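You operate a simulated robot arm through the tools that you are given. There is no shell and no other tool.

You are at the controls of a simulated robot arm. One attempt, no reset.

Task
Clean the lime scale off the steel end plate with the green pad.
Fine: load the pad at the cleaner tub, leave the pad on the brown mat and the tub's lid back on. Set down upright: green pad. What is to be rubbed or washed off counts as gone when no trace of it is left.

It is judged by the outcome, as a careful person would: the job done as asked, and still so three seconds after it is handed in. It fails if anything else is knocked over, pushed out of place, dropped, spilled or broken. Lids that push on must go on centred and level and be pressed home; caps that screw on are set level and turned clockwise until they are tight.

Robot
A 6-joint arm with a two-finger gripper, fixed in place. Base frame: the origin is on the floor under the middle of its stand, x ahead of it, y to its left, z up. Lengths are in mm, angles in degrees, forces in N, time in s.
It reaches about 1572 mm from its shoulder. Its first joint turns from -166.0 to 166.0 degrees. Payload 2.45 kg.
The tool frame sits at the grasp point between the pads (the TCP): z along the fingers, y along the line on which they close. The tips reach 20 mm beyond it. The gripper opens to 140 mm; its body begins 168 mm behind the TCP.
Orientation is told as [roll, pitch, yaw] about the base's x, y, z axes, in that order, counted from this pose: with the fingers straight down and closing along the base's y, the tool's x points along the base's -x, its y along +y and its z along -z.

Tools
- The arm moves only by the tool step_arm. Its argument "steps" is a list of rows, each a list of 3 entries, a list of its own where there are three numbers: the shift along the tool's x, y, z in mm, then the turn, a rotation vector about the tool's x, y, z in degrees, then the finger opening in mm, from 0 to 140. In form: [[[tx, ty, tz], [wx, wy, wz], hand], ...]. A call has 1 to 20 rows; each row is the pose to reach, as a shift and turn from the pose commanded when the call began, along the tool's axes at that moment. Rows are played at 5 a second. More than 50 mm and 8.6 degrees between two rows, or a gripper value outside its range, and nothing of the call is played. A pose out of reach is approached as far as the arm can. The call stops where the force on the tool passes 40 N (or 10 N more than at its start, if that is more) or the arm is blocked; 0.2 s more then pass. Each finger travels about 45 mm/s and halts on what it meets, pressing with about 23 N; the grip force reading is that of the motor and also rises with nothing between the fingers. The clock runs only during rows and for 0.2 s after the last one: add rows that repeat a pose to give the fingers time. The reply holds the time, the measured pose of the TCP, the force on the tool along the base axes, the opening and the grip force, in the units named above and with some noise, with the torque about the TCP (base axes, N m) and any sound that the robot's microphone picked up, and new pictures: "pictures" is both (left out), scene, wrist or none.
- Cameras (640 x 400 px; columns grow to the right, rows downward): "scene" is fixed at [233.3, 643.2, 1538.2]; the picture's right is [-0.49, -0.87, 0.00], its down [-0.49, 0.27, -0.83] and it looks along [0.72, -0.40, -0.56] (base axes); focal length 346 px, centre (320, 200). "wrist" rides on the gripper at [78, 11, -209] in the tool frame; the picture's right is [-0.14, 0.99, 0.00], its down [-0.92, -0.13, -0.37] and it looks along [-0.36, -0.05, 0.93] (tool axes); focal length 280 px, centre (320, 200).
- locate(camera, pixels): for up to 12 pixels [column, row] of the newest picture of that camera ("zoom" is the newest enlarged one), the place [x, y, z] in the base frame of the surface seen there, good to about 2 mm, but the place of the scene camera against the robot may be out by one fixed shift of up to 25 mm in any direction. No time passes.
- zoom(camera, box): a new picture of the part [left, top, right, bottom] of that camera's present view, enlarged. No time passes.
- finish_job(): hands the job in; it is judged then, once.

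Open the gripper and draw the arm clear of the work before you hand the job in, unless the task says otherwise.

The tools are called after ">>>" as name(argument=value, ...) on one line, values as JSON. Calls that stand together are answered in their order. step_arm: Moves the arm, as the interface text tells. Its arguments: {"type":"object","properties":{"steps":{"type":"array"},"pictures":{"type":"string","enum":["both","scene","wrist","none"]}},"required":["steps"]} The other tools are called the same way: locate (camera, pixels) gives the place of the surface under pixels of a picture; zoom (camera, box) takes an enlarged picture of a part of a camera's view; finish_job () hands the job in.

At the start:

```text
clock: 0.0
tool_pos: [659.1, 208.5, 1299.4]
ee_rot: [0.0, -0.1, 0.0]
contact_force: [-0.2, -0.4, 0.6]
ft_torque: [0.0, 0.0, 0.0]
opening: 140.0
grip_force: 0.0
```

scene: 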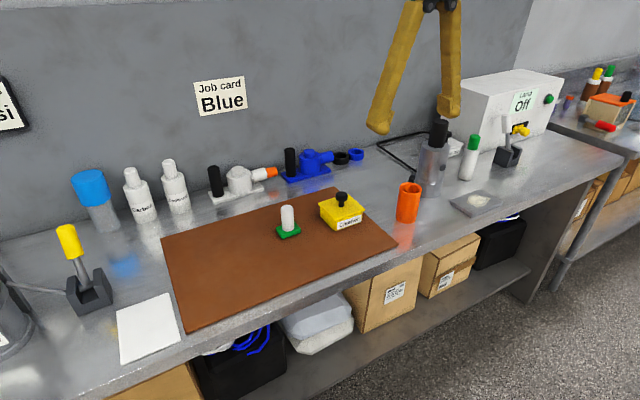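
wrist: 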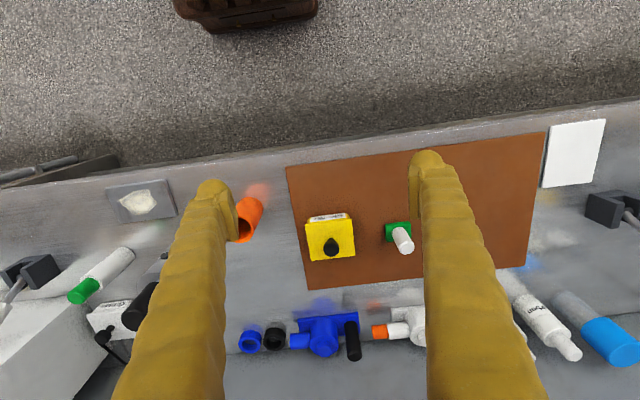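

The pictures show the yellow cleaner tub (scene ~342,211), the green pad with a white handle (~288,222) on the brown mat, and the steel plate with lime scale (~477,203). I zoom in on each and locate them.

>>> zoom(camera="scene", box=[250, 170, 410, 270])

>>> zoom(camera="wrist", box=[280, 180, 440, 280])

>>> locate(camera="scene", pixels=[[288, 208], [288, 232], [342, 194], [342, 211], [477, 200], [452, 203], [474, 215], [502, 203], [477, 190], [200, 280], [408, 187]])

>>> locate(camera="wrist", pixels=[[403, 242], [393, 226], [331, 246], [320, 230], [138, 203], [108, 187], [170, 180], [178, 215], [122, 222], [350, 180], [310, 285], [347, 217]])

```text
4.00 times, centred on (330, 220) of scene
```

zoom: 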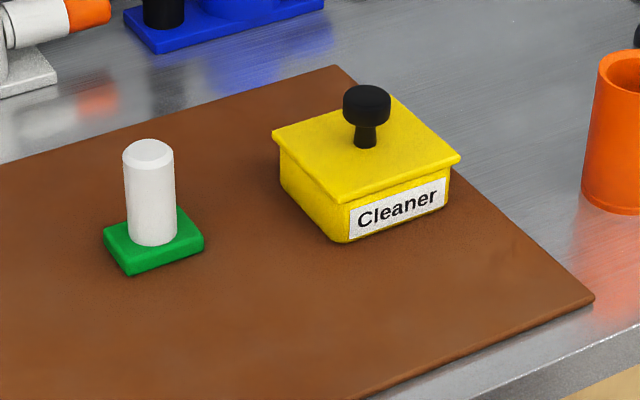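

```text
4.00 times, centred on (360, 230) of wrist
```

zoom: 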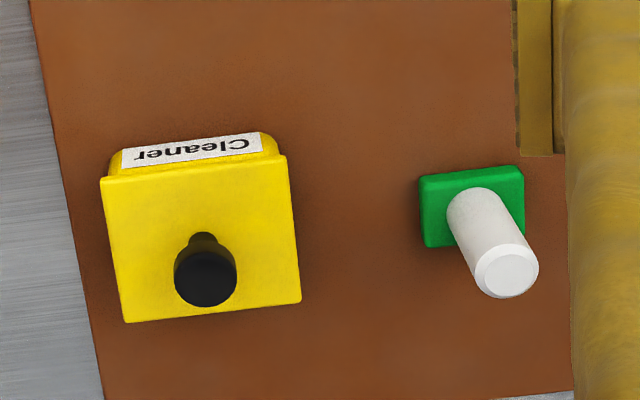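

```text
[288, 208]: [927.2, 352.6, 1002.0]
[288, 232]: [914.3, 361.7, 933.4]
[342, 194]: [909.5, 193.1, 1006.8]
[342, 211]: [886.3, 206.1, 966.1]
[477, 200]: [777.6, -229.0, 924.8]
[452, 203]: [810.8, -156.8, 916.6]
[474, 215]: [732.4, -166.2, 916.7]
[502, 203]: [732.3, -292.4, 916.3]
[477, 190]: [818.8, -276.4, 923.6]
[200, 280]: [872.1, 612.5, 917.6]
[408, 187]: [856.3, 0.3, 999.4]
```

```text
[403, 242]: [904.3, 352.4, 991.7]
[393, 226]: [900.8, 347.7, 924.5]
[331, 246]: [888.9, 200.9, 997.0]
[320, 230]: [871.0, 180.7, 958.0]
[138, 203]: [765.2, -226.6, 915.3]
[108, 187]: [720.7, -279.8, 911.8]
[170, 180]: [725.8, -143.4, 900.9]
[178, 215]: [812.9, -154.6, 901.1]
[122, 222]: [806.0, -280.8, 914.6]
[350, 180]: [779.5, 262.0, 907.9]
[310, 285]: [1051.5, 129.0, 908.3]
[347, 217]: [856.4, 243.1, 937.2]
```

The wrist picture gives robot-true positions: knob near [889, 201, 997], pad handle near [904, 352, 992], plate near [765, -215, 912]. I move above the tub at a safe height for a closer look.

>>> step_arm(steps=[[[-40, 1, 20], [0, 0, 0], 140], [[-80, 3, 40], [0, 0, 0], 140], [[-120, 4, 60], [0, 0, 0], 140], [[-160, 5, 80], [0, 0, 0], 140], [[-190, 6, 110], [0, 0, 0], 140], [[-190, 6, 150], [0, 0, 0], 140], [[-190, 6, 150], [0, 0, 0], 140]])

```text
clock: 1.6
tool_pos: [848.2, 215.1, 1152.8]
ee_rot: [0.0, -0.1, 0.1]
contact_force: [0.0, 0.8, 0.3]
ft_torque: [0.03, 0.03, -0.01]
opening: 140.0
grip_force: 0.0
```

scene: 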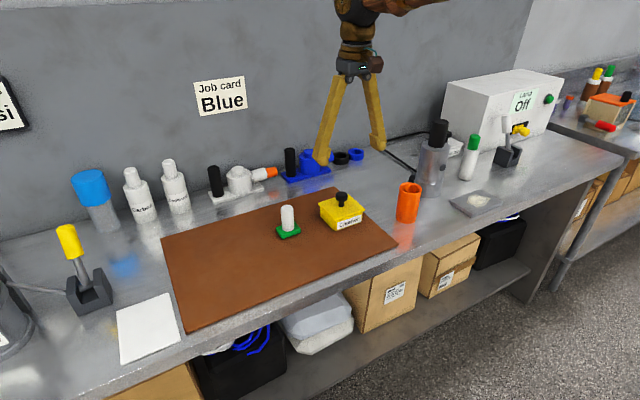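
wrist: 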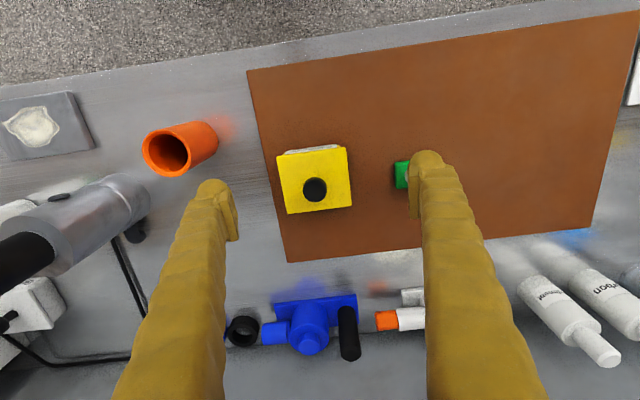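

The lid with its knob is at wrist (315,189). I zoom on it and locate the knob, lid corners and mat.

>>> zoom(camera="wrist", box=[250, 130, 378, 210])

>>> locate(camera="wrist", pixels=[[315, 189], [304, 189], [326, 189], [315, 178], [315, 200], [279, 156], [344, 149], [350, 204], [289, 212], [262, 130], [400, 175], [230, 180]])

```text
5.00 times, centred on (314, 170) of wrist
```

zoom: 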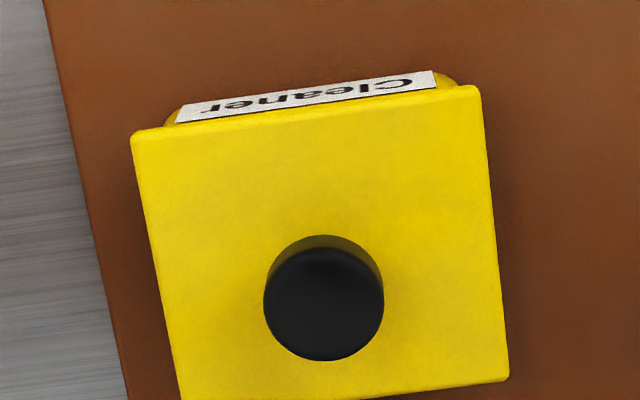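

```text
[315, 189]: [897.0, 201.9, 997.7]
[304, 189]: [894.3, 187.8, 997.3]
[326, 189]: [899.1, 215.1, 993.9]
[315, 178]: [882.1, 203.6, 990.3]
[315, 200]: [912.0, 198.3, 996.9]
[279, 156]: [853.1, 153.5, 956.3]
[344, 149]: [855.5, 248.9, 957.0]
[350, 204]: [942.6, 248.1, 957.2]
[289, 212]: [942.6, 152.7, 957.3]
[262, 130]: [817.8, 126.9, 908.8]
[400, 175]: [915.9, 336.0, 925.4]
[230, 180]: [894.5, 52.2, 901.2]
```

Lid corners show it is square to the base axes, centre ≈ [898, 201], top z 957, knob top z 998 and about 28 mm wide. I move over the knob with the opening narrowed, stopping at a hover height first.

>>> step_arm(steps=[[[-25, -7, 30], [0, 0, 0], 120], [[-49, -13, 60], [0, 0, 0], 100], [[-49, -13, 100], [0, 0, 0], 80], [[-49, -13, 110], [0, 0, 0], 70], [[-49, -13, 110], [0, 0, 0], 70], [[-49, -13, 110], [0, 0, 0], 70]])

```text
clock: 3.0
tool_pos: [898.1, 202.2, 1040.0]
ee_rot: [0.0, 0.0, 0.1]
contact_force: [-0.9, -0.2, -0.8]
ft_torque: [0.01, -0.02, -0.01]
opening: 70.1
grip_force: 0.1
```

scene: 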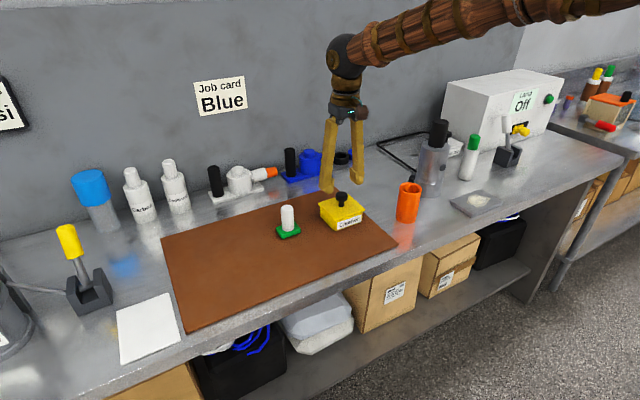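
wrist: 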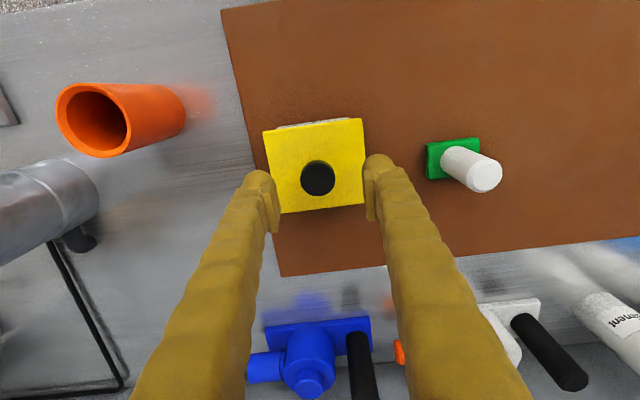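

Position reads true at [898, 202, 1040] and the knob (317,177) lies between the fingers. I descend so the pads are level with the knob head and close on it.

>>> step_arm(steps=[[[0, 0, 20], [0, 0, 0], 70], [[0, 0, 40], [0, 0, 0], 60], [[0, 0, 52], [0, 0, 0], 60], [[0, 0, 52], [0, 0, 0], 40], [[0, 0, 52], [0, 0, 0], 20], [[0, 0, 52], [0, 0, 0], 15], [[0, 0, 52], [0, 0, 0], 15], [[0, 0, 52], [0, 0, 0], 15]])

```text
clock: 4.8
tool_pos: [898.2, 202.4, 988.0]
ee_rot: [-0.1, 0.0, 0.0]
contact_force: [0.8, 0.3, 0.9]
ft_torque: [0.04, 0.01, -0.02]
opening: 30.8
grip_force: 23.3
heard: snap
```

scene: 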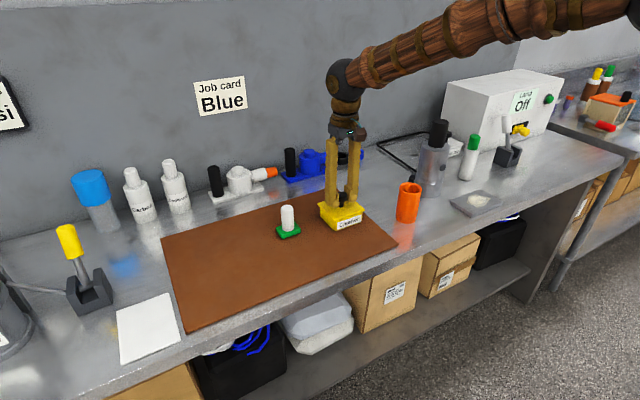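
wrist: 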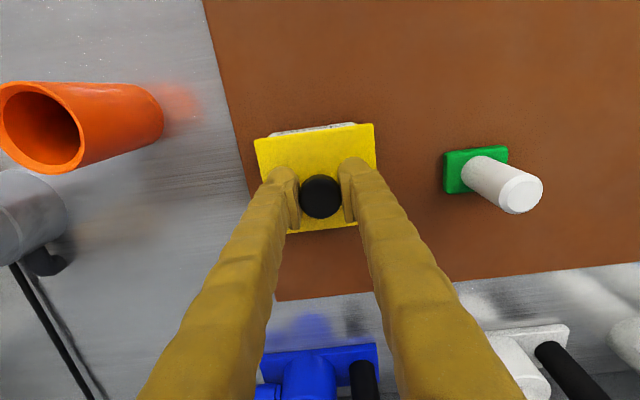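

The knob is gripped (opening 30.8, 23 N); a snap was heard, perhaps the lid's press fit. I lift slowly and watch whether only the lid comes.

>>> step_arm(steps=[[[0, 0, -2], [0, 0, 0], 15], [[0, 0, -4], [0, 0, 0], 15], [[0, 0, -6], [0, 0, 0], 15], [[0, 0, -8], [0, 0, 0], 15], [[0, 0, -12], [0, 0, 0], 15], [[0, 0, -12], [0, 0, 0], 15]])

```text
clock: 6.2
tool_pos: [898.9, 202.5, 998.9]
ee_rot: [0.0, 0.0, 0.0]
contact_force: [-0.2, -0.6, -0.6]
ft_torque: [-0.02, 0.01, 0.01]
opening: 30.9
grip_force: 23.1
```

scene: 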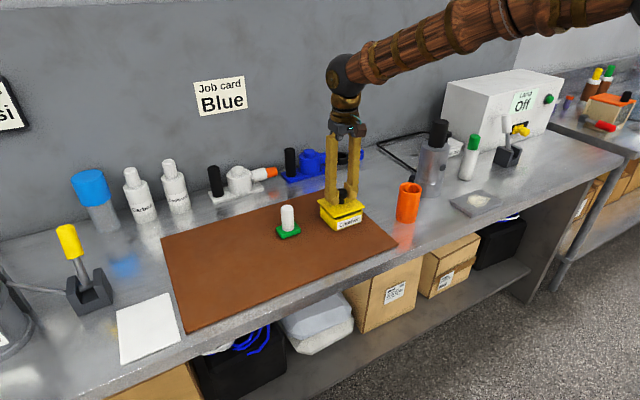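
wrist: 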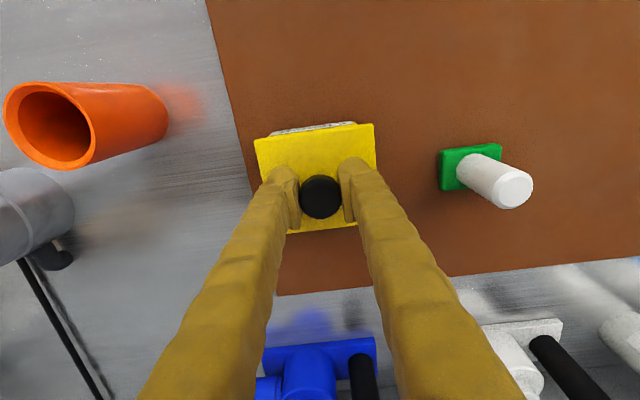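

>>> zoom(camera="scene", box=[290, 170, 402, 240])

```text
5.71 times, centred on (346, 205) of scene
```

zoom: 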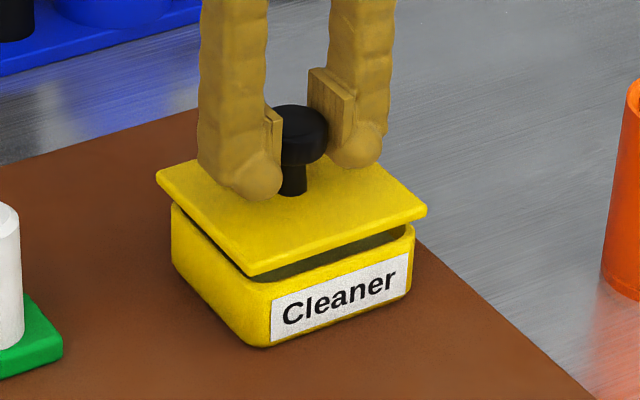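

The zoom shows the lid lifted clean off with the tub still standing square. I raise it and carry it to the free left part of the mat, well above the pad's handle.

>>> step_arm(steps=[[[0, 0, -30], [0, 0, 0], 15], [[0, 0, -60], [0, 0, 0], 15], [[0, 0, -95], [0, 0, 0], 15], [[0, 30, -100], [0, 0, 0], 15], [[0, 70, -100], [0, 0, 0], 15], [[0, 110, -100], [0, 0, 0], 15], [[0, 150, -100], [0, 0, 0], 15], [[0, 190, -100], [0, 0, 0], 15], [[0, 230, -100], [0, 0, 0], 15], [[0, 260, -100], [0, 0, 0], 15], [[0, 280, -100], [0, 0, 0], 15], [[0, 290, -100], [0, 0, 0], 15], [[0, 290, -100], [0, 0, 0], 15]])

```text
clock: 9.0
tool_pos: [898.1, 493.2, 1099.8]
ee_rot: [-0.1, 0.0, -0.1]
contact_force: [0.2, 0.8, -0.4]
ft_torque: [0.01, 0.01, 0.0]
opening: 30.4
grip_force: 23.1
```

scene: 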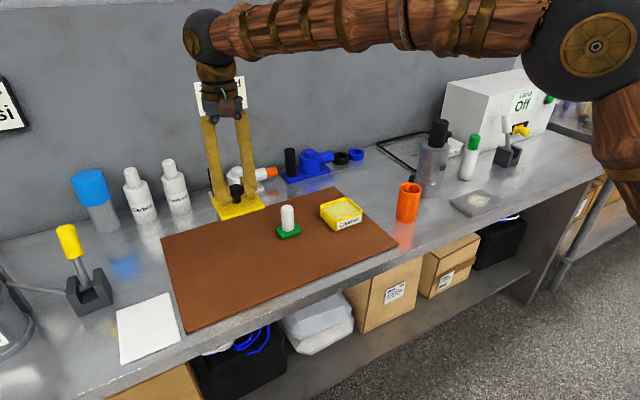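
wrist: 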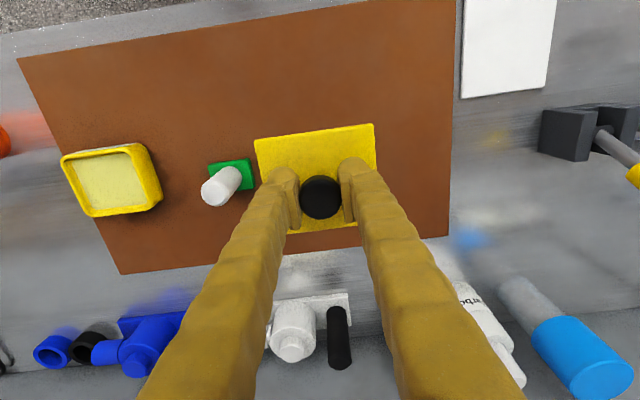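

The lid is held level and the open tub (wrist 112,180) shows the cleaner inside. I locate mat edges, tub rim and contents, and the pad.

>>> locate(camera="wrist", pixels=[[440, 120], [440, 220], [400, 80], [240, 230], [110, 185], [75, 157], [143, 150], [155, 200], [90, 210], [235, 163], [213, 192], [227, 180]])

>>> zoom(camera="wrist", box=[40, 120, 280, 270])

>>> zoom(camera="scene", box=[180, 150, 400, 287])

```text
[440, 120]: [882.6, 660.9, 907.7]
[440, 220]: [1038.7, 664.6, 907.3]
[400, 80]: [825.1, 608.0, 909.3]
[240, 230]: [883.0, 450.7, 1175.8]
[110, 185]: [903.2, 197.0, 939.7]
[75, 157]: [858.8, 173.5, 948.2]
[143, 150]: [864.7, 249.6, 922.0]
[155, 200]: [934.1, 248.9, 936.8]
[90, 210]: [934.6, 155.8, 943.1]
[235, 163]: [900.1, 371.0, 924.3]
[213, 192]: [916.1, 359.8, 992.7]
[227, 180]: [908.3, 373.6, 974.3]
```

```text
2.67 times, centred on (160, 195) of wrist
```

zoom: 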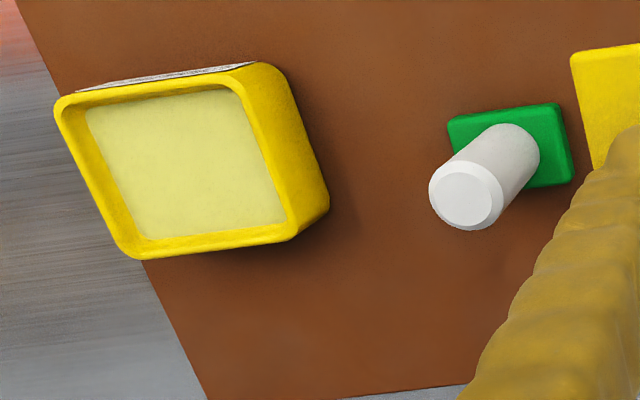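

```text
2.91 times, centred on (290, 218) of scene
```

zoom: 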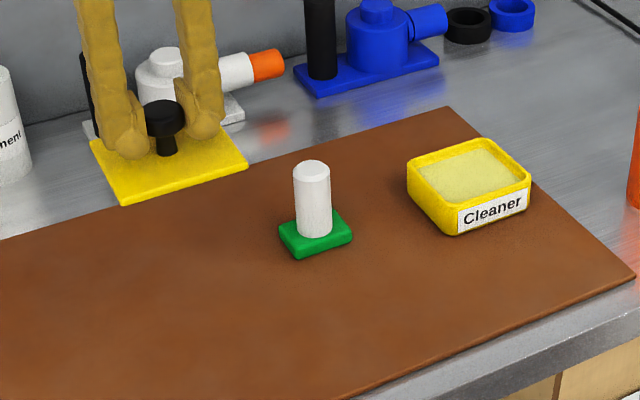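

The mat is at z≈908 and free there; the cleaner surface is at z≈940, rim ≈949. I move a bit further left and lower the lid close to the mat.

>>> step_arm(steps=[[[0, 20, 30], [0, 0, 0], 15], [[0, 27, 65], [0, 0, 0], 15], [[0, 27, 100], [0, 0, 0], 15], [[0, 27, 125], [0, 0, 0], 15], [[0, 27, 138], [0, 0, 0], 15], [[0, 27, 138], [0, 0, 0], 15]])

```text
clock: 10.4
tool_pos: [899.7, 519.9, 962.3]
ee_rot: [0.0, 0.0, 0.0]
contact_force: [0.4, 1.1, -0.4]
ft_torque: [0.0, 0.0, 0.03]
opening: 30.0
grip_force: 22.5
```

scene: 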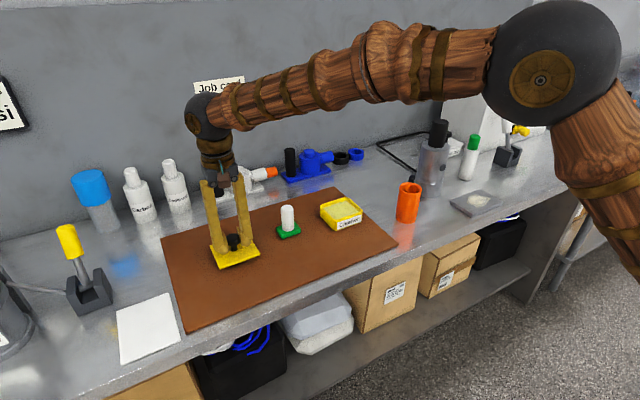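
wrist: 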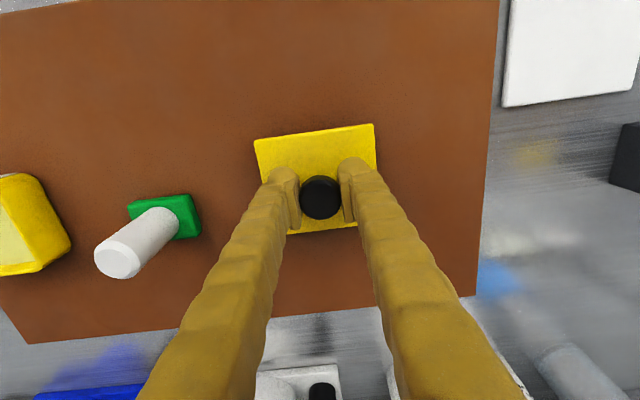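

The lid is just above the mat. I go down in small steps with no pictures to feel for contact.

>>> step_arm(steps=[[[0, 0, 2], [0, 0, 0], 15], [[0, 0, 4], [0, 0, 0], 15], [[0, 0, 6], [0, 0, 0], 15], [[0, 0, 6], [0, 0, 0], 15]], pictures="none")

>>> zoom(camera="scene", box=[180, 200, 292, 270])

```text
clock: 11.4
tool_pos: [897.3, 519.0, 955.8]
ee_rot: [0.0, 0.0, 0.0]
contact_force: [0.2, -0.7, 0.3]
ft_torque: [-0.01, 0.02, -0.02]
opening: 29.8
grip_force: 23.4
```

```text
5.71 times, centred on (236, 235) of scene
```

zoom: 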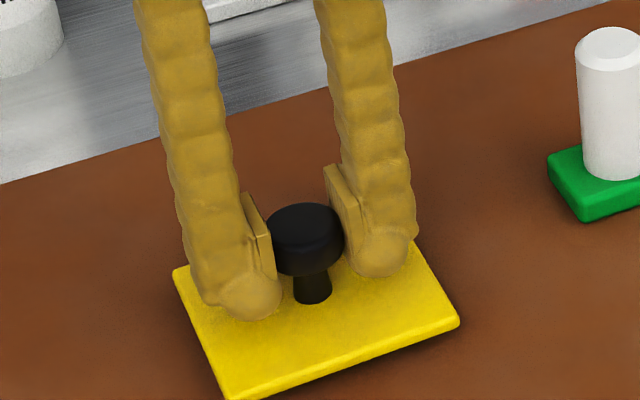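

No contact yet at z≈956. I continue down in finer steps.

>>> step_arm(steps=[[[0, 0, 1.5], [0, 0, 0], 15], [[0, 0, 3], [0, 0, 0], 15], [[0, 0, 4], [0, 0, 0], 15], [[0, 0, 4], [0, 0, 0], 15]], pictures="none")

>>> zoom(camera="scene", box=[180, 200, 292, 270])

```text
clock: 12.4
tool_pos: [898.0, 519.1, 951.5]
ee_rot: [0.0, 0.0, 0.0]
contact_force: [0.3, 0.5, -0.5]
ft_torque: [-0.03, 0.01, 0.03]
opening: 29.9
grip_force: 23.1
```

```text
5.71 times, centred on (236, 235) of scene
```

zoom: 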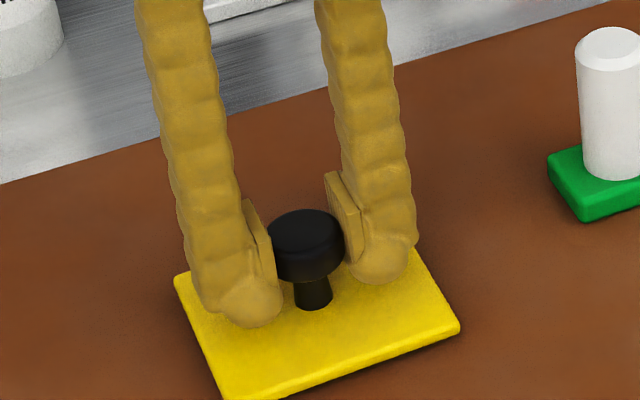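

Still no contact force at 951.5. Continue down slowly.

>>> step_arm(steps=[[[0, 0, 1], [0, 0, 0], 15], [[0, 0, 2], [0, 0, 0], 15], [[0, 0, 3], [0, 0, 0], 15], [[0, 0, 3], [0, 0, 0], 15]], pictures="none")

>>> zoom(camera="scene", box=[180, 200, 292, 270])

```text
clock: 13.4
tool_pos: [898.5, 520.0, 948.1]
ee_rot: [0.0, -0.1, 0.0]
contact_force: [0.2, 0.0, -0.2]
ft_torque: [0.02, 0.01, 0.02]
opening: 30.0
grip_force: 23.4
```

```text
5.71 times, centred on (236, 235) of scene
```

zoom: 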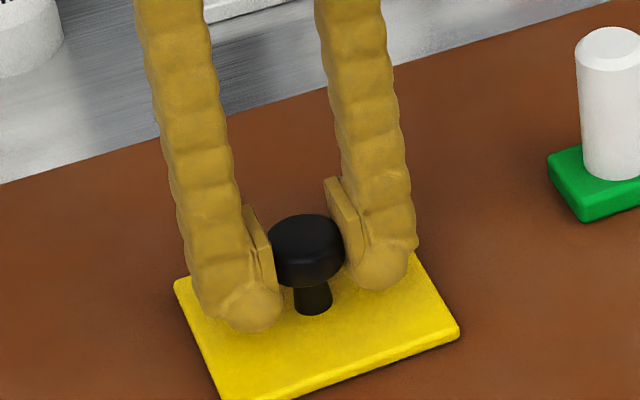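

Still falling freely at 948. I continue another 3 mm.

>>> step_arm(steps=[[[0, 0, 1], [0, 0, 0], 15], [[0, 0, 2], [0, 0, 0], 15], [[0, 0, 2], [0, 0, 0], 15]], pictures="none")

>>> zoom(camera="scene", box=[180, 200, 292, 270])

```text
clock: 14.2
tool_pos: [899.0, 519.0, 947.8]
ee_rot: [0.0, 0.0, 0.0]
contact_force: [-0.8, -0.8, -0.9]
ft_torque: [0.02, 0.02, 0.0]
opening: 29.7
grip_force: 23.2
```

```text
5.71 times, centred on (236, 235) of scene
```

zoom: 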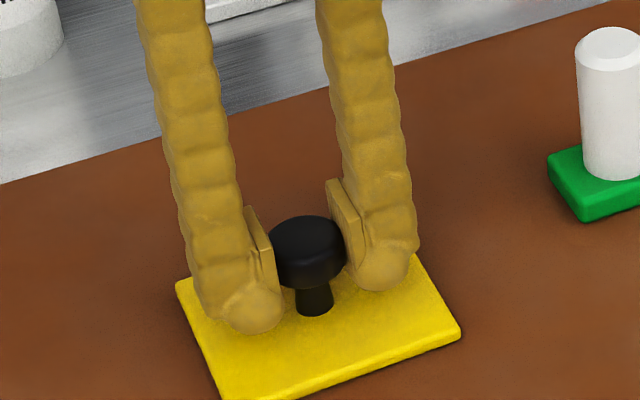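

Commanded z is about 946.4; still nothing in the force. Two more millimetres.

>>> step_arm(steps=[[[0, 0, 1], [0, 0, 0], 15], [[0, 0, 2], [0, 0, 0], 15], [[0, 0, 2], [0, 0, 0], 15]], pictures="none")

>>> zoom(camera="scene", box=[180, 200, 292, 270])

```text
clock: 15.0
tool_pos: [898.4, 520.0, 946.6]
ee_rot: [0.1, -0.1, 0.0]
contact_force: [-2.0, 0.4, 22.6]
ft_torque: [-0.01, -0.04, 0.02]
opening: 29.2
grip_force: 23.1
```

```text
5.71 times, centred on (236, 235) of scene
```

zoom: 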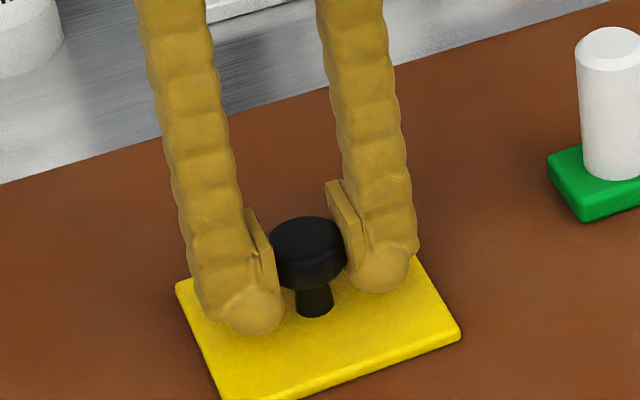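

Contact: 22.6 N upward, the lid rests on the mat. I relax by 1.5 mm, open the fingers and rise.

>>> step_arm(steps=[[[0, 0, -1.5], [0, 0, 0], 29], [[0, 0, -1.5], [0, 0, 0], 40], [[0, 0, -1.5], [0, 0, 0], 60], [[0, 0, -1.5], [0, 0, 0], 60], [[0, 0, -30], [0, 0, 0], 60], [[0, 0, -70], [0, 0, 0], 70], [[0, 0, -110], [0, 0, 0], 80], [[0, 0, -110], [0, 0, 0], 80]])

```text
clock: 16.8
tool_pos: [898.2, 518.8, 1055.4]
ee_rot: [0.0, -0.2, 0.0]
contact_force: [0.8, 0.0, -0.3]
ft_torque: [0.0, 0.02, 0.02]
opening: 80.0
grip_force: 0.0
```

scene: 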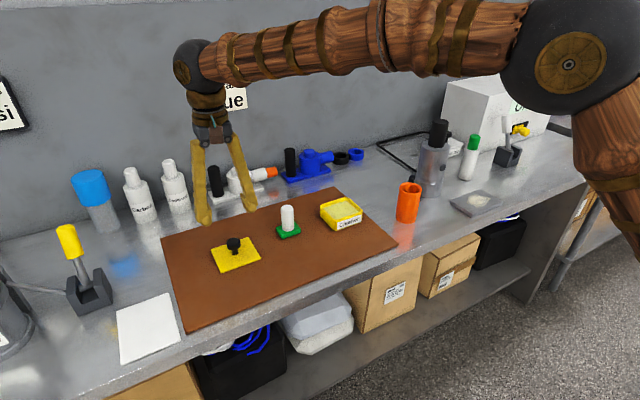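
wrist: 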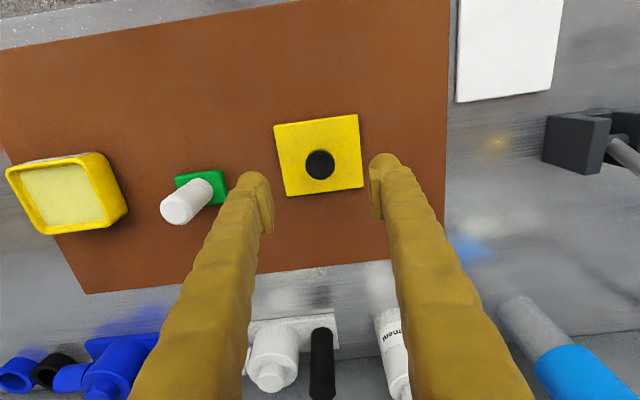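

The lid lies flat on the mat (wrist 320,165). Next I move over the pad to look at it from above.

>>> step_arm(steps=[[[0, -45, -15], [0, 0, 0], 80], [[0, -90, -25], [0, 0, 0], 80], [[0, -135, -25], [0, 0, 0], 80], [[0, -165, -25], [0, 0, 0], 80], [[0, -165, -25], [0, 0, 0], 80]])

```text
clock: 18.0
tool_pos: [898.1, 352.6, 1077.0]
ee_rot: [0.0, -0.1, 0.1]
contact_force: [0.9, 1.1, 0.3]
ft_torque: [0.01, -0.02, 0.05]
opening: 79.6
grip_force: 0.1
```

scene: 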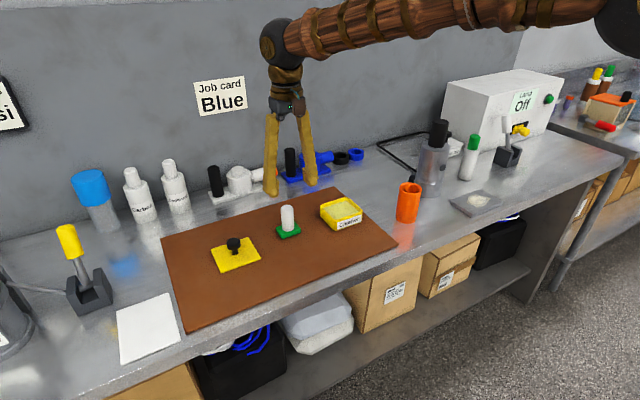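
wrist: 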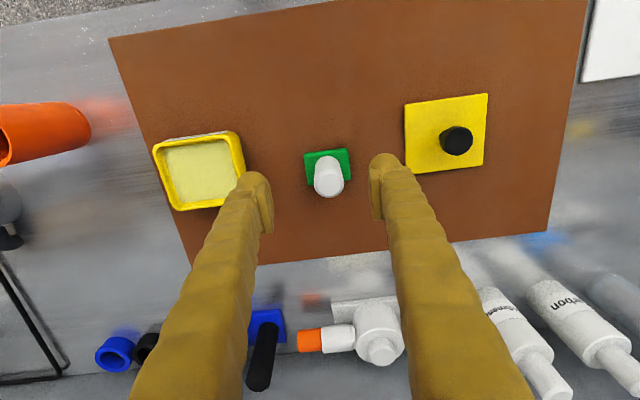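

>>> zoom(camera="wrist", box=[280, 135, 376, 195])

>>> locate(camera="wrist", pixels=[[304, 154], [349, 149], [351, 180], [307, 187], [329, 188], [319, 187], [340, 186], [328, 180], [330, 197], [405, 105], [486, 95], [412, 172]])

>>> locate(camera="wrist", pixels=[[167, 152], [225, 142], [236, 172], [180, 203], [200, 170], [155, 147], [236, 132], [243, 170], [171, 208], [483, 164], [456, 141], [330, 165]])

```text
6.67 times, centred on (328, 165) of wrist
```

zoom: 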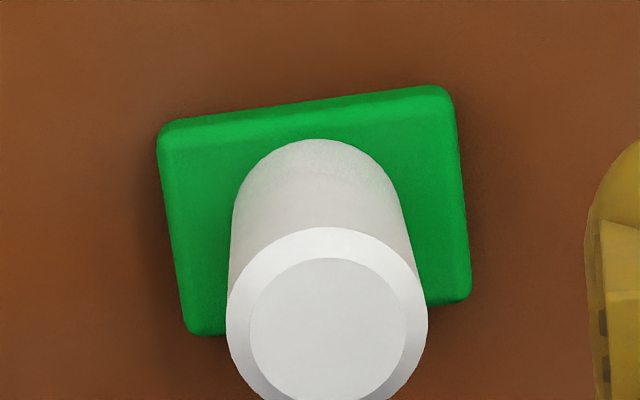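

```text
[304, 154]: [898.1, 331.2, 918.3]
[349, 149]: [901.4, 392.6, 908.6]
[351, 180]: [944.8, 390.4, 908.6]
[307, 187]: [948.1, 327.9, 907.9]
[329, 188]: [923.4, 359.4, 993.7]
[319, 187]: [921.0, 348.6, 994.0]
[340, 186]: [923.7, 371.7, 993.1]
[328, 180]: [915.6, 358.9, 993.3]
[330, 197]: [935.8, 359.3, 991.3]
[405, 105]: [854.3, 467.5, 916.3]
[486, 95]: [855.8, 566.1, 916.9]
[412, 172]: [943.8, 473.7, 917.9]
```

```text
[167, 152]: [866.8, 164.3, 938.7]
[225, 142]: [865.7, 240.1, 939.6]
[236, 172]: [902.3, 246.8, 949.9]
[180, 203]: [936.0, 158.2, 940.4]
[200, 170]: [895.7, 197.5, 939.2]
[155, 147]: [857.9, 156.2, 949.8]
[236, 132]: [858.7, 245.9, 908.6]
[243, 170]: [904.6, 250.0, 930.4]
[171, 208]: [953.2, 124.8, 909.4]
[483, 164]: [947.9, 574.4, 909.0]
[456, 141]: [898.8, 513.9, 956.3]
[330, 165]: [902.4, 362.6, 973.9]
```

The pad's handle is a cylinder ~32 mm wide centred near [920, 360], top z 993; the pad is ~60 × 45 mm, square to the axes, and fits the tub opening (x 865–937, y 163–243). I move above the handle and check the alignment.

>>> step_arm(steps=[[[-12, 4, 20], [0, 0, 0], 80], [[-22, 6, 45], [0, 0, 0], 80], [[-22, 6, 55], [0, 0, 0], 80], [[-22, 6, 55], [0, 0, 0], 80]], pictures="both")

```text
clock: 19.0
tool_pos: [919.5, 360.0, 1023.6]
ee_rot: [0.0, 0.0, 0.0]
contact_force: [-0.2, -0.2, -1.3]
ft_torque: [0.02, -0.01, 0.0]
opening: 79.9
grip_force: 0.0
```

scene: 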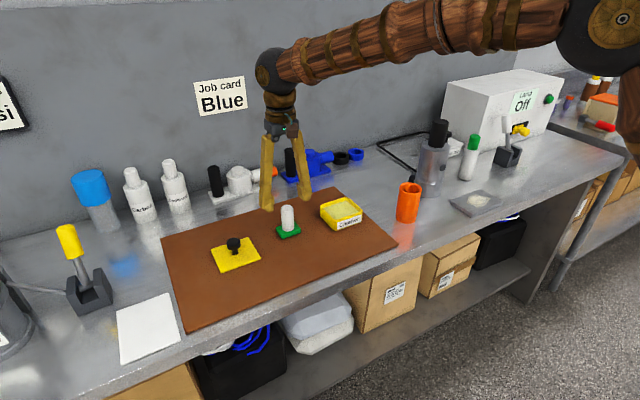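
wrist: 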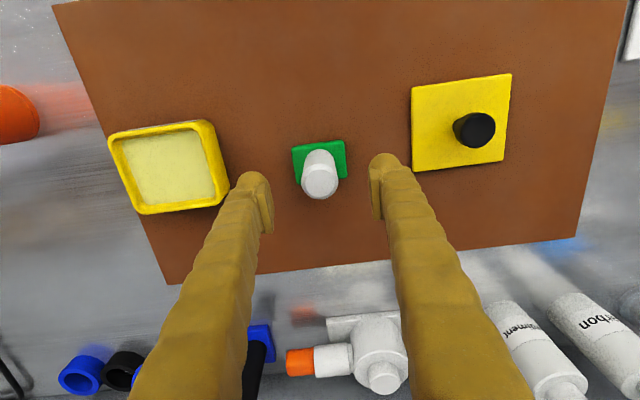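

The handle top shows at (320,182), exactly where the tool axis should project. I descend to z≈958 and close on the handle.

>>> step_arm(steps=[[[0, 0, 20], [0, 0, 0], 80], [[0, 0, 40], [0, 0, 0], 80], [[0, 0, 58], [0, 0, 0], 80], [[0, 0, 66], [0, 0, 0], 70], [[0, 0, 66], [0, 0, 0], 50], [[0, 0, 66], [0, 0, 0], 30], [[0, 0, 66], [0, 0, 0], 18], [[0, 0, 66], [0, 0, 0], 18], [[0, 0, 66], [0, 0, 0], 18]])

```text
clock: 21.0
tool_pos: [920.9, 360.9, 958.9]
ee_rot: [0.0, 0.1, 0.0]
contact_force: [-0.3, 0.2, -0.3]
ft_torque: [0.03, -0.04, -0.02]
opening: 32.5
grip_force: 22.6
```

scene: 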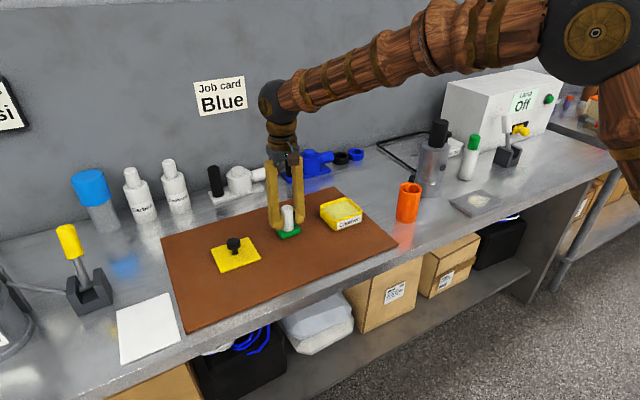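
wrist: 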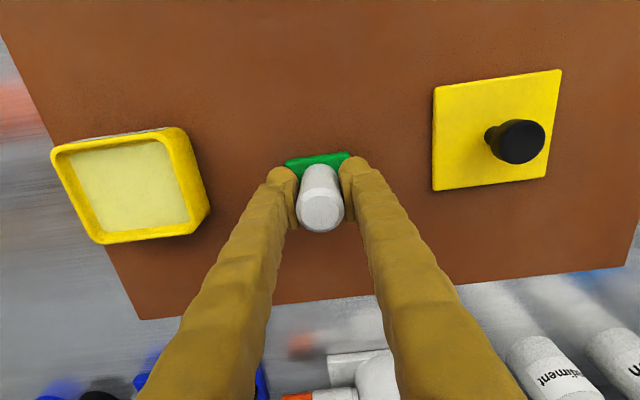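

The handle is held (opening 32.5 mm, 22.6 N), with the pad's underside about 50 mm below the TCP. I lift and carry it over the tub's middle.

>>> step_arm(steps=[[[0, 0, -20], [0, 0, 0], 18], [[0, 0, -55], [0, 0, 0], 18], [[0, 0, -95], [0, 0, 0], 18], [[5, -30, -105], [0, 0, 0], 18], [[10, -70, -105], [0, 0, 0], 18], [[15, -110, -105], [0, 0, 0], 18], [[20.6, -145, -105], [0, 0, 0], 18], [[20.6, -157.5, -105], [0, 0, 0], 18], [[20.6, -157.5, -105], [0, 0, 0], 18]])

```text
clock: 23.0
tool_pos: [900.9, 203.7, 1063.4]
ee_rot: [0.0, 0.0, 0.0]
contact_force: [0.0, -0.7, -1.1]
ft_torque: [0.0, 0.0, 0.0]
opening: 32.5
grip_force: 22.3
```

scene: 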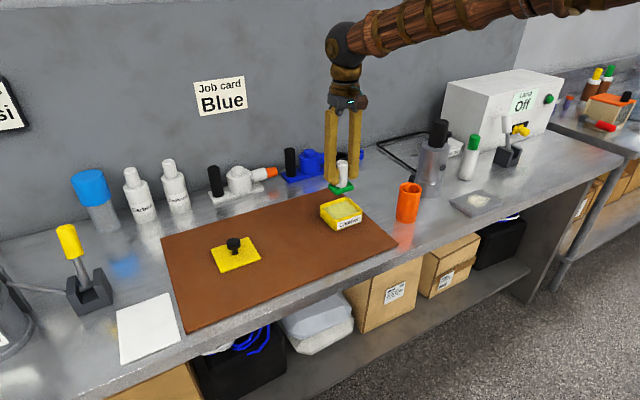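
wrist: 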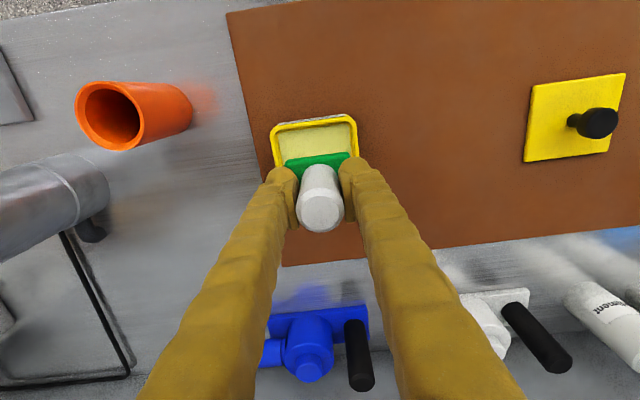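

The pad hangs level over the tub. I lower it to just above the rim and check clearances.

>>> step_arm(steps=[[[0, 0, 20], [0, 0, 0], 18], [[0, 0, 40], [0, 0, 0], 18], [[0, 0, 55], [0, 0, 0], 18], [[0, 0, 60], [0, 0, 0], 18], [[0, 0, 60], [0, 0, 0], 18]])

>>> zoom(camera="scene", box=[290, 170, 402, 240])

>>> zoom(camera="wrist", box=[240, 90, 400, 190])

```text
clock: 24.2
tool_pos: [900.6, 202.6, 1003.7]
ee_rot: [0.0, -0.1, 0.0]
contact_force: [0.5, -0.4, -0.9]
ft_torque: [0.04, -0.01, 0.01]
opening: 32.2
grip_force: 22.8
```

scene: 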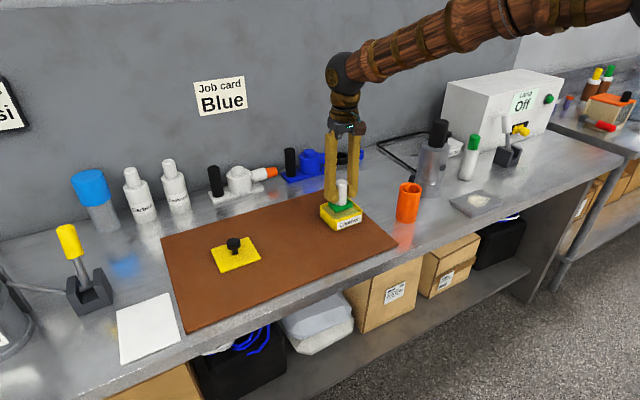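
wrist: 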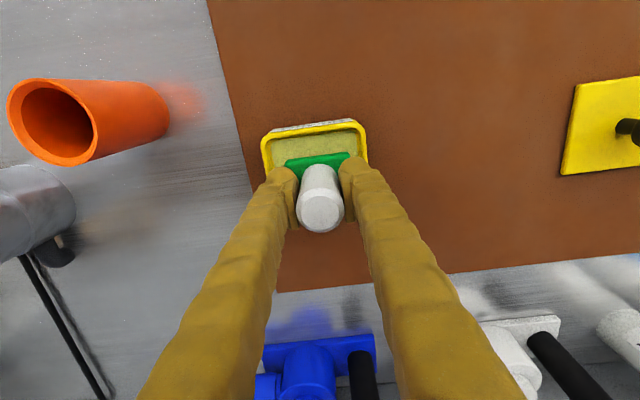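

```text
5.71 times, centred on (346, 205) of scene
```

zoom: 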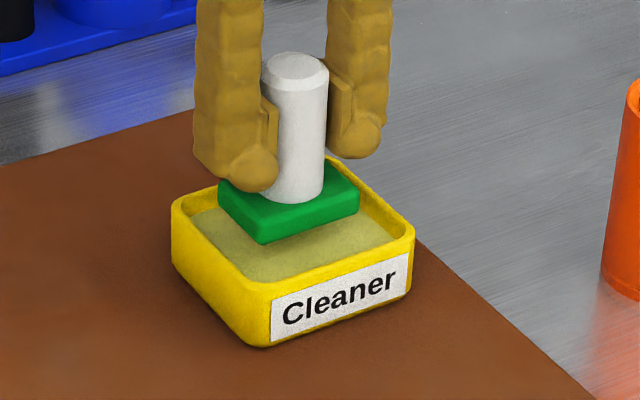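

```text
4.00 times, centred on (320, 140) of wrist
```

zoom: 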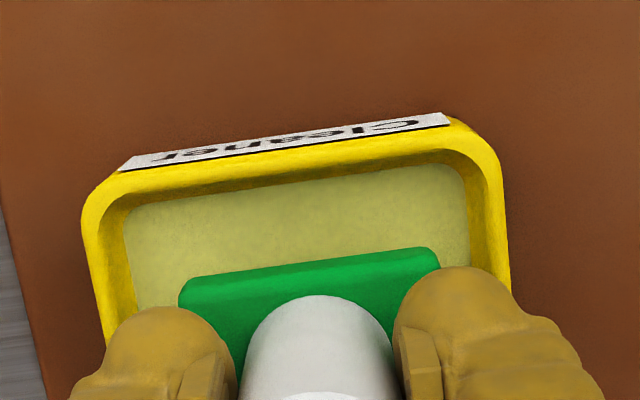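

The pad is centred inside the rim with clearance all round. I lower it slowly into the cleaner.

>>> step_arm(steps=[[[0, 0, 4], [0, 0, 0], 18], [[0, 0, 8], [0, 0, 0], 18], [[0, 0, 11], [0, 0, 0], 18], [[0, 0, 13], [0, 0, 0], 18], [[0, 0, 14], [0, 0, 0], 18], [[0, 0, 14], [0, 0, 0], 18]], pictures="both")

>>> zoom(camera="scene", box=[290, 170, 402, 240])

```text
clock: 25.6
tool_pos: [900.2, 202.4, 990.5]
ee_rot: [0.0, 0.0, 0.0]
contact_force: [0.0, 0.1, -0.5]
ft_torque: [0.04, -0.05, 0.01]
opening: 32.5
grip_force: 23.0
```

scene: 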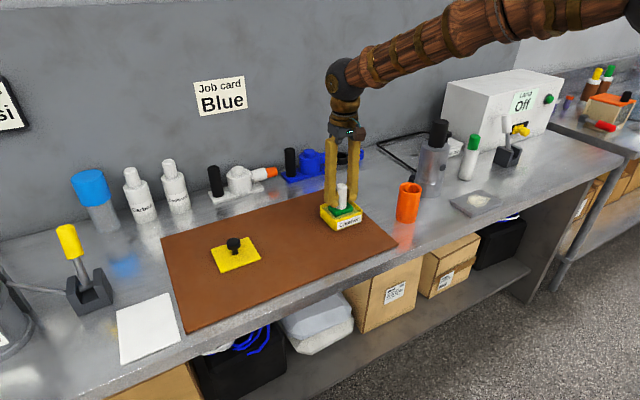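
wrist: 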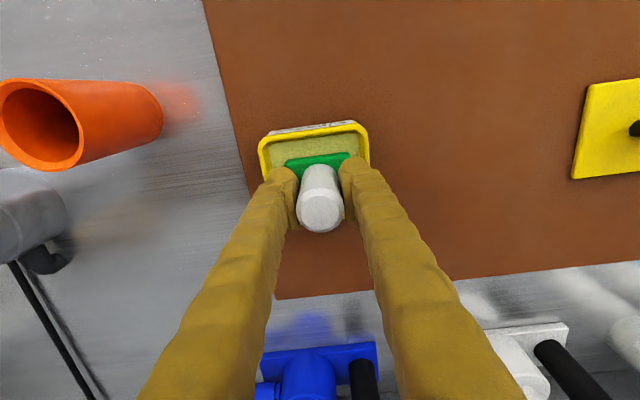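

```text
5.71 times, centred on (346, 205) of scene
```

zoom: 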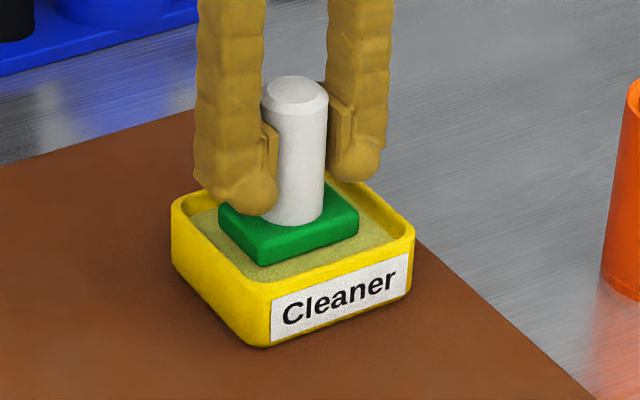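

The pad is just above the cleaner surface with no force yet. I press it a few more millimetres, feeling for contact.

>>> step_arm(steps=[[[0, 0, 1], [0, 0, 0], 18], [[0, 0, 2], [0, 0, 0], 18], [[0, 0, 2], [0, 0, 0], 18]], pictures="none")

```text
clock: 26.4
tool_pos: [900.6, 203.2, 989.6]
ee_rot: [0.1, -0.1, 0.1]
contact_force: [0.7, -2.9, 7.6]
ft_torque: [-0.04, 0.01, 0.0]
opening: 32.5
grip_force: 23.0
```

Contact at 7.6 N. I press 0.7 mm more and hold for about a second so the pad takes up cleaner.

>>> step_arm(steps=[[[0, 0, 0.4], [0, 0, 0], 18], [[0, 0, 0.7], [0, 0, 0], 18], [[0, 0, 0.7], [0, 0, 0], 18], [[0, 0, 0.7], [0, 0, 0], 18], [[0, 0, 0.7], [0, 0, 0], 18], [[0, 0, 0.7], [0, 0, 0], 18]], pictures="both")

>>> zoom(camera="scene", box=[290, 170, 402, 240])

```text
clock: 27.8
tool_pos: [899.5, 202.5, 987.8]
ee_rot: [0.1, -0.2, 0.0]
contact_force: [2.5, -6.4, 31.7]
ft_torque: [-0.09, -0.09, -0.02]
opening: 32.4
grip_force: 22.8
```

scene: 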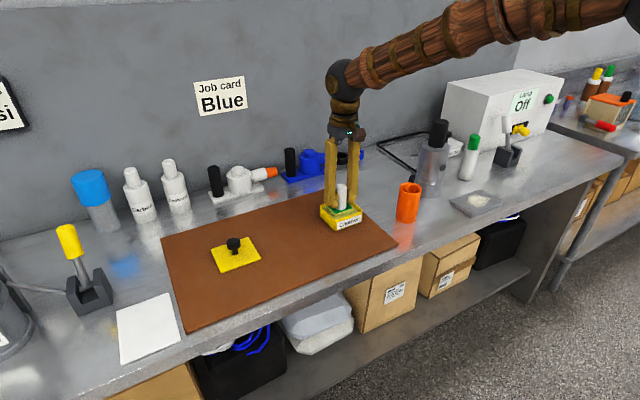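
wrist: 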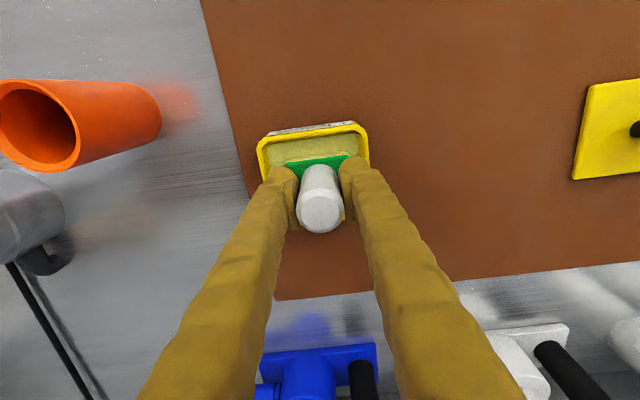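

```text
5.71 times, centred on (346, 205) of scene
```

zoom: 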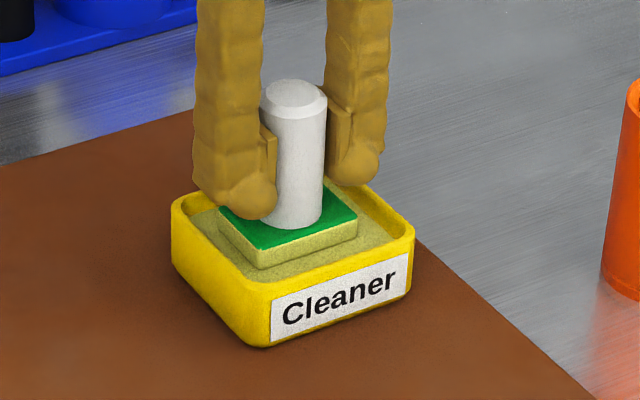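

The pad's sides now show cleaner colour — it is loaded. I lift it out, and locate the obstacles on the way to the plate (orange cup, tall bottle, green-capped bottle).

>>> step_arm(steps=[[[0, 0, -4], [0, 0, 0], 18], [[0, 0, -14], [0, 0, 0], 18], [[0, 0, -40], [0, 0, 0], 18], [[0, 0, -80], [0, 0, 0], 18], [[0, 0, -120], [0, 0, 0], 18], [[0, 0, -150], [0, 0, 0], 18], [[0, 0, -150], [0, 0, 0], 18]])

>>> locate(camera="scene", pixels=[[408, 187], [408, 217], [439, 124], [433, 170], [428, 190], [474, 140], [467, 175], [509, 118], [505, 160], [470, 200], [497, 190], [465, 212]])

```text
clock: 29.4
tool_pos: [900.9, 201.2, 1139.0]
ee_rot: [0.0, 0.0, 0.1]
contact_force: [-0.3, 0.8, -1.2]
ft_torque: [-0.02, 0.0, 0.05]
opening: 32.3
grip_force: 23.3
```

scene: 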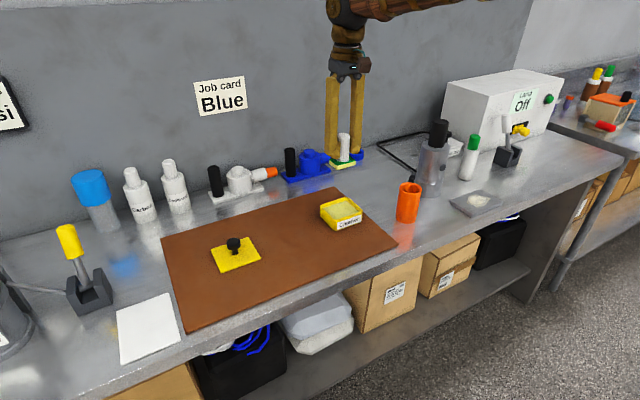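
wrist: 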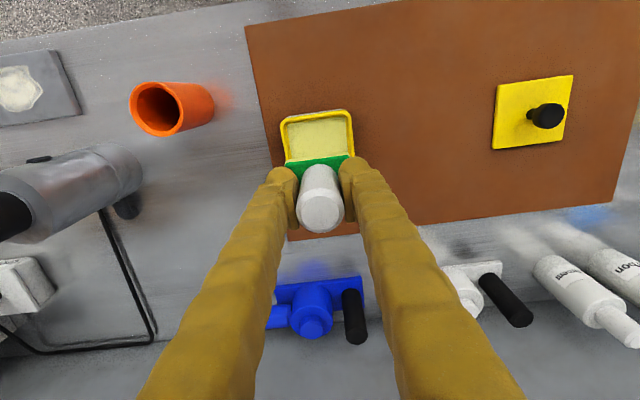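

```text
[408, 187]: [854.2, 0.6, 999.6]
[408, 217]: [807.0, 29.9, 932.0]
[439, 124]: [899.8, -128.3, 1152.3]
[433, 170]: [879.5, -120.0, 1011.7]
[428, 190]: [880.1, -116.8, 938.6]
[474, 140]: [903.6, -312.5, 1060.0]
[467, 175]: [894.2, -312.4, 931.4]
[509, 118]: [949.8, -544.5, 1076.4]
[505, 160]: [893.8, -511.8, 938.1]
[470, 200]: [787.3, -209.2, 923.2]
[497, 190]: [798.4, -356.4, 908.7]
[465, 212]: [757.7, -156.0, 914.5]
```

Obstacles: cup top ~990 at x≈835,y≈0; tall bottle near [885, -128] top ~1145. I go in -x first, then along -y at this height, stopping short of the plate to look at it.

>>> step_arm(steps=[[[45, 0, 0], [0, 0, 0], 18], [[90, -5, 0], [0, 0, 0], 18], [[135, -15, 0], [0, 0, 0], 18], [[170, -45, 0], [0, 0, 0], 18], [[195, -85, 0], [0, 0, 0], 18], [[205, -125, 0], [0, 0, 0], 18], [[205, -170, 0], [0, 0, 0], 18], [[205, -215, 0], [0, 0, 0], 18], [[205, -260, 0], [0, 0, 0], 18], [[205, -290, 0], [0, 0, 0], 18], [[205, -310, 0], [0, 0, 0], 18], [[205, -320, 0], [0, 0, 0], 18], [[205, -320, 0], [0, 0, 0], 18]])

```text
clock: 32.2
tool_pos: [694.7, -119.6, 1136.8]
ee_rot: [0.0, -0.1, 0.1]
contact_force: [0.0, 0.7, -0.1]
ft_torque: [0.03, 0.02, -0.04]
opening: 32.5
grip_force: 23.1
```

scene: 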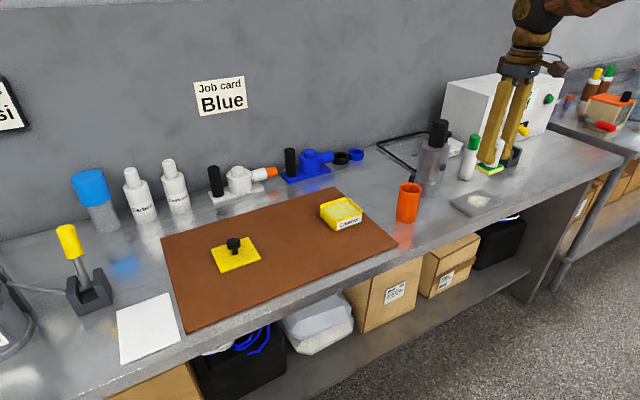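
wrist: 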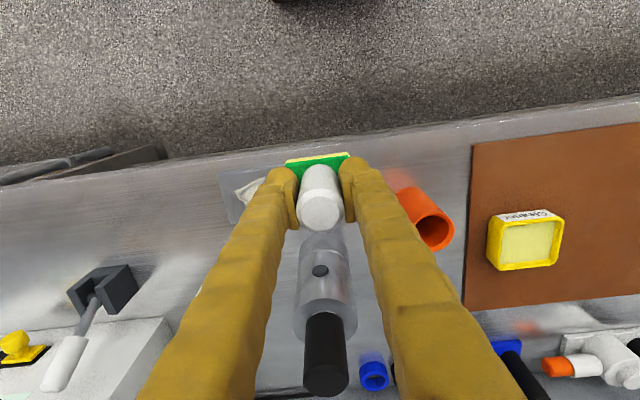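

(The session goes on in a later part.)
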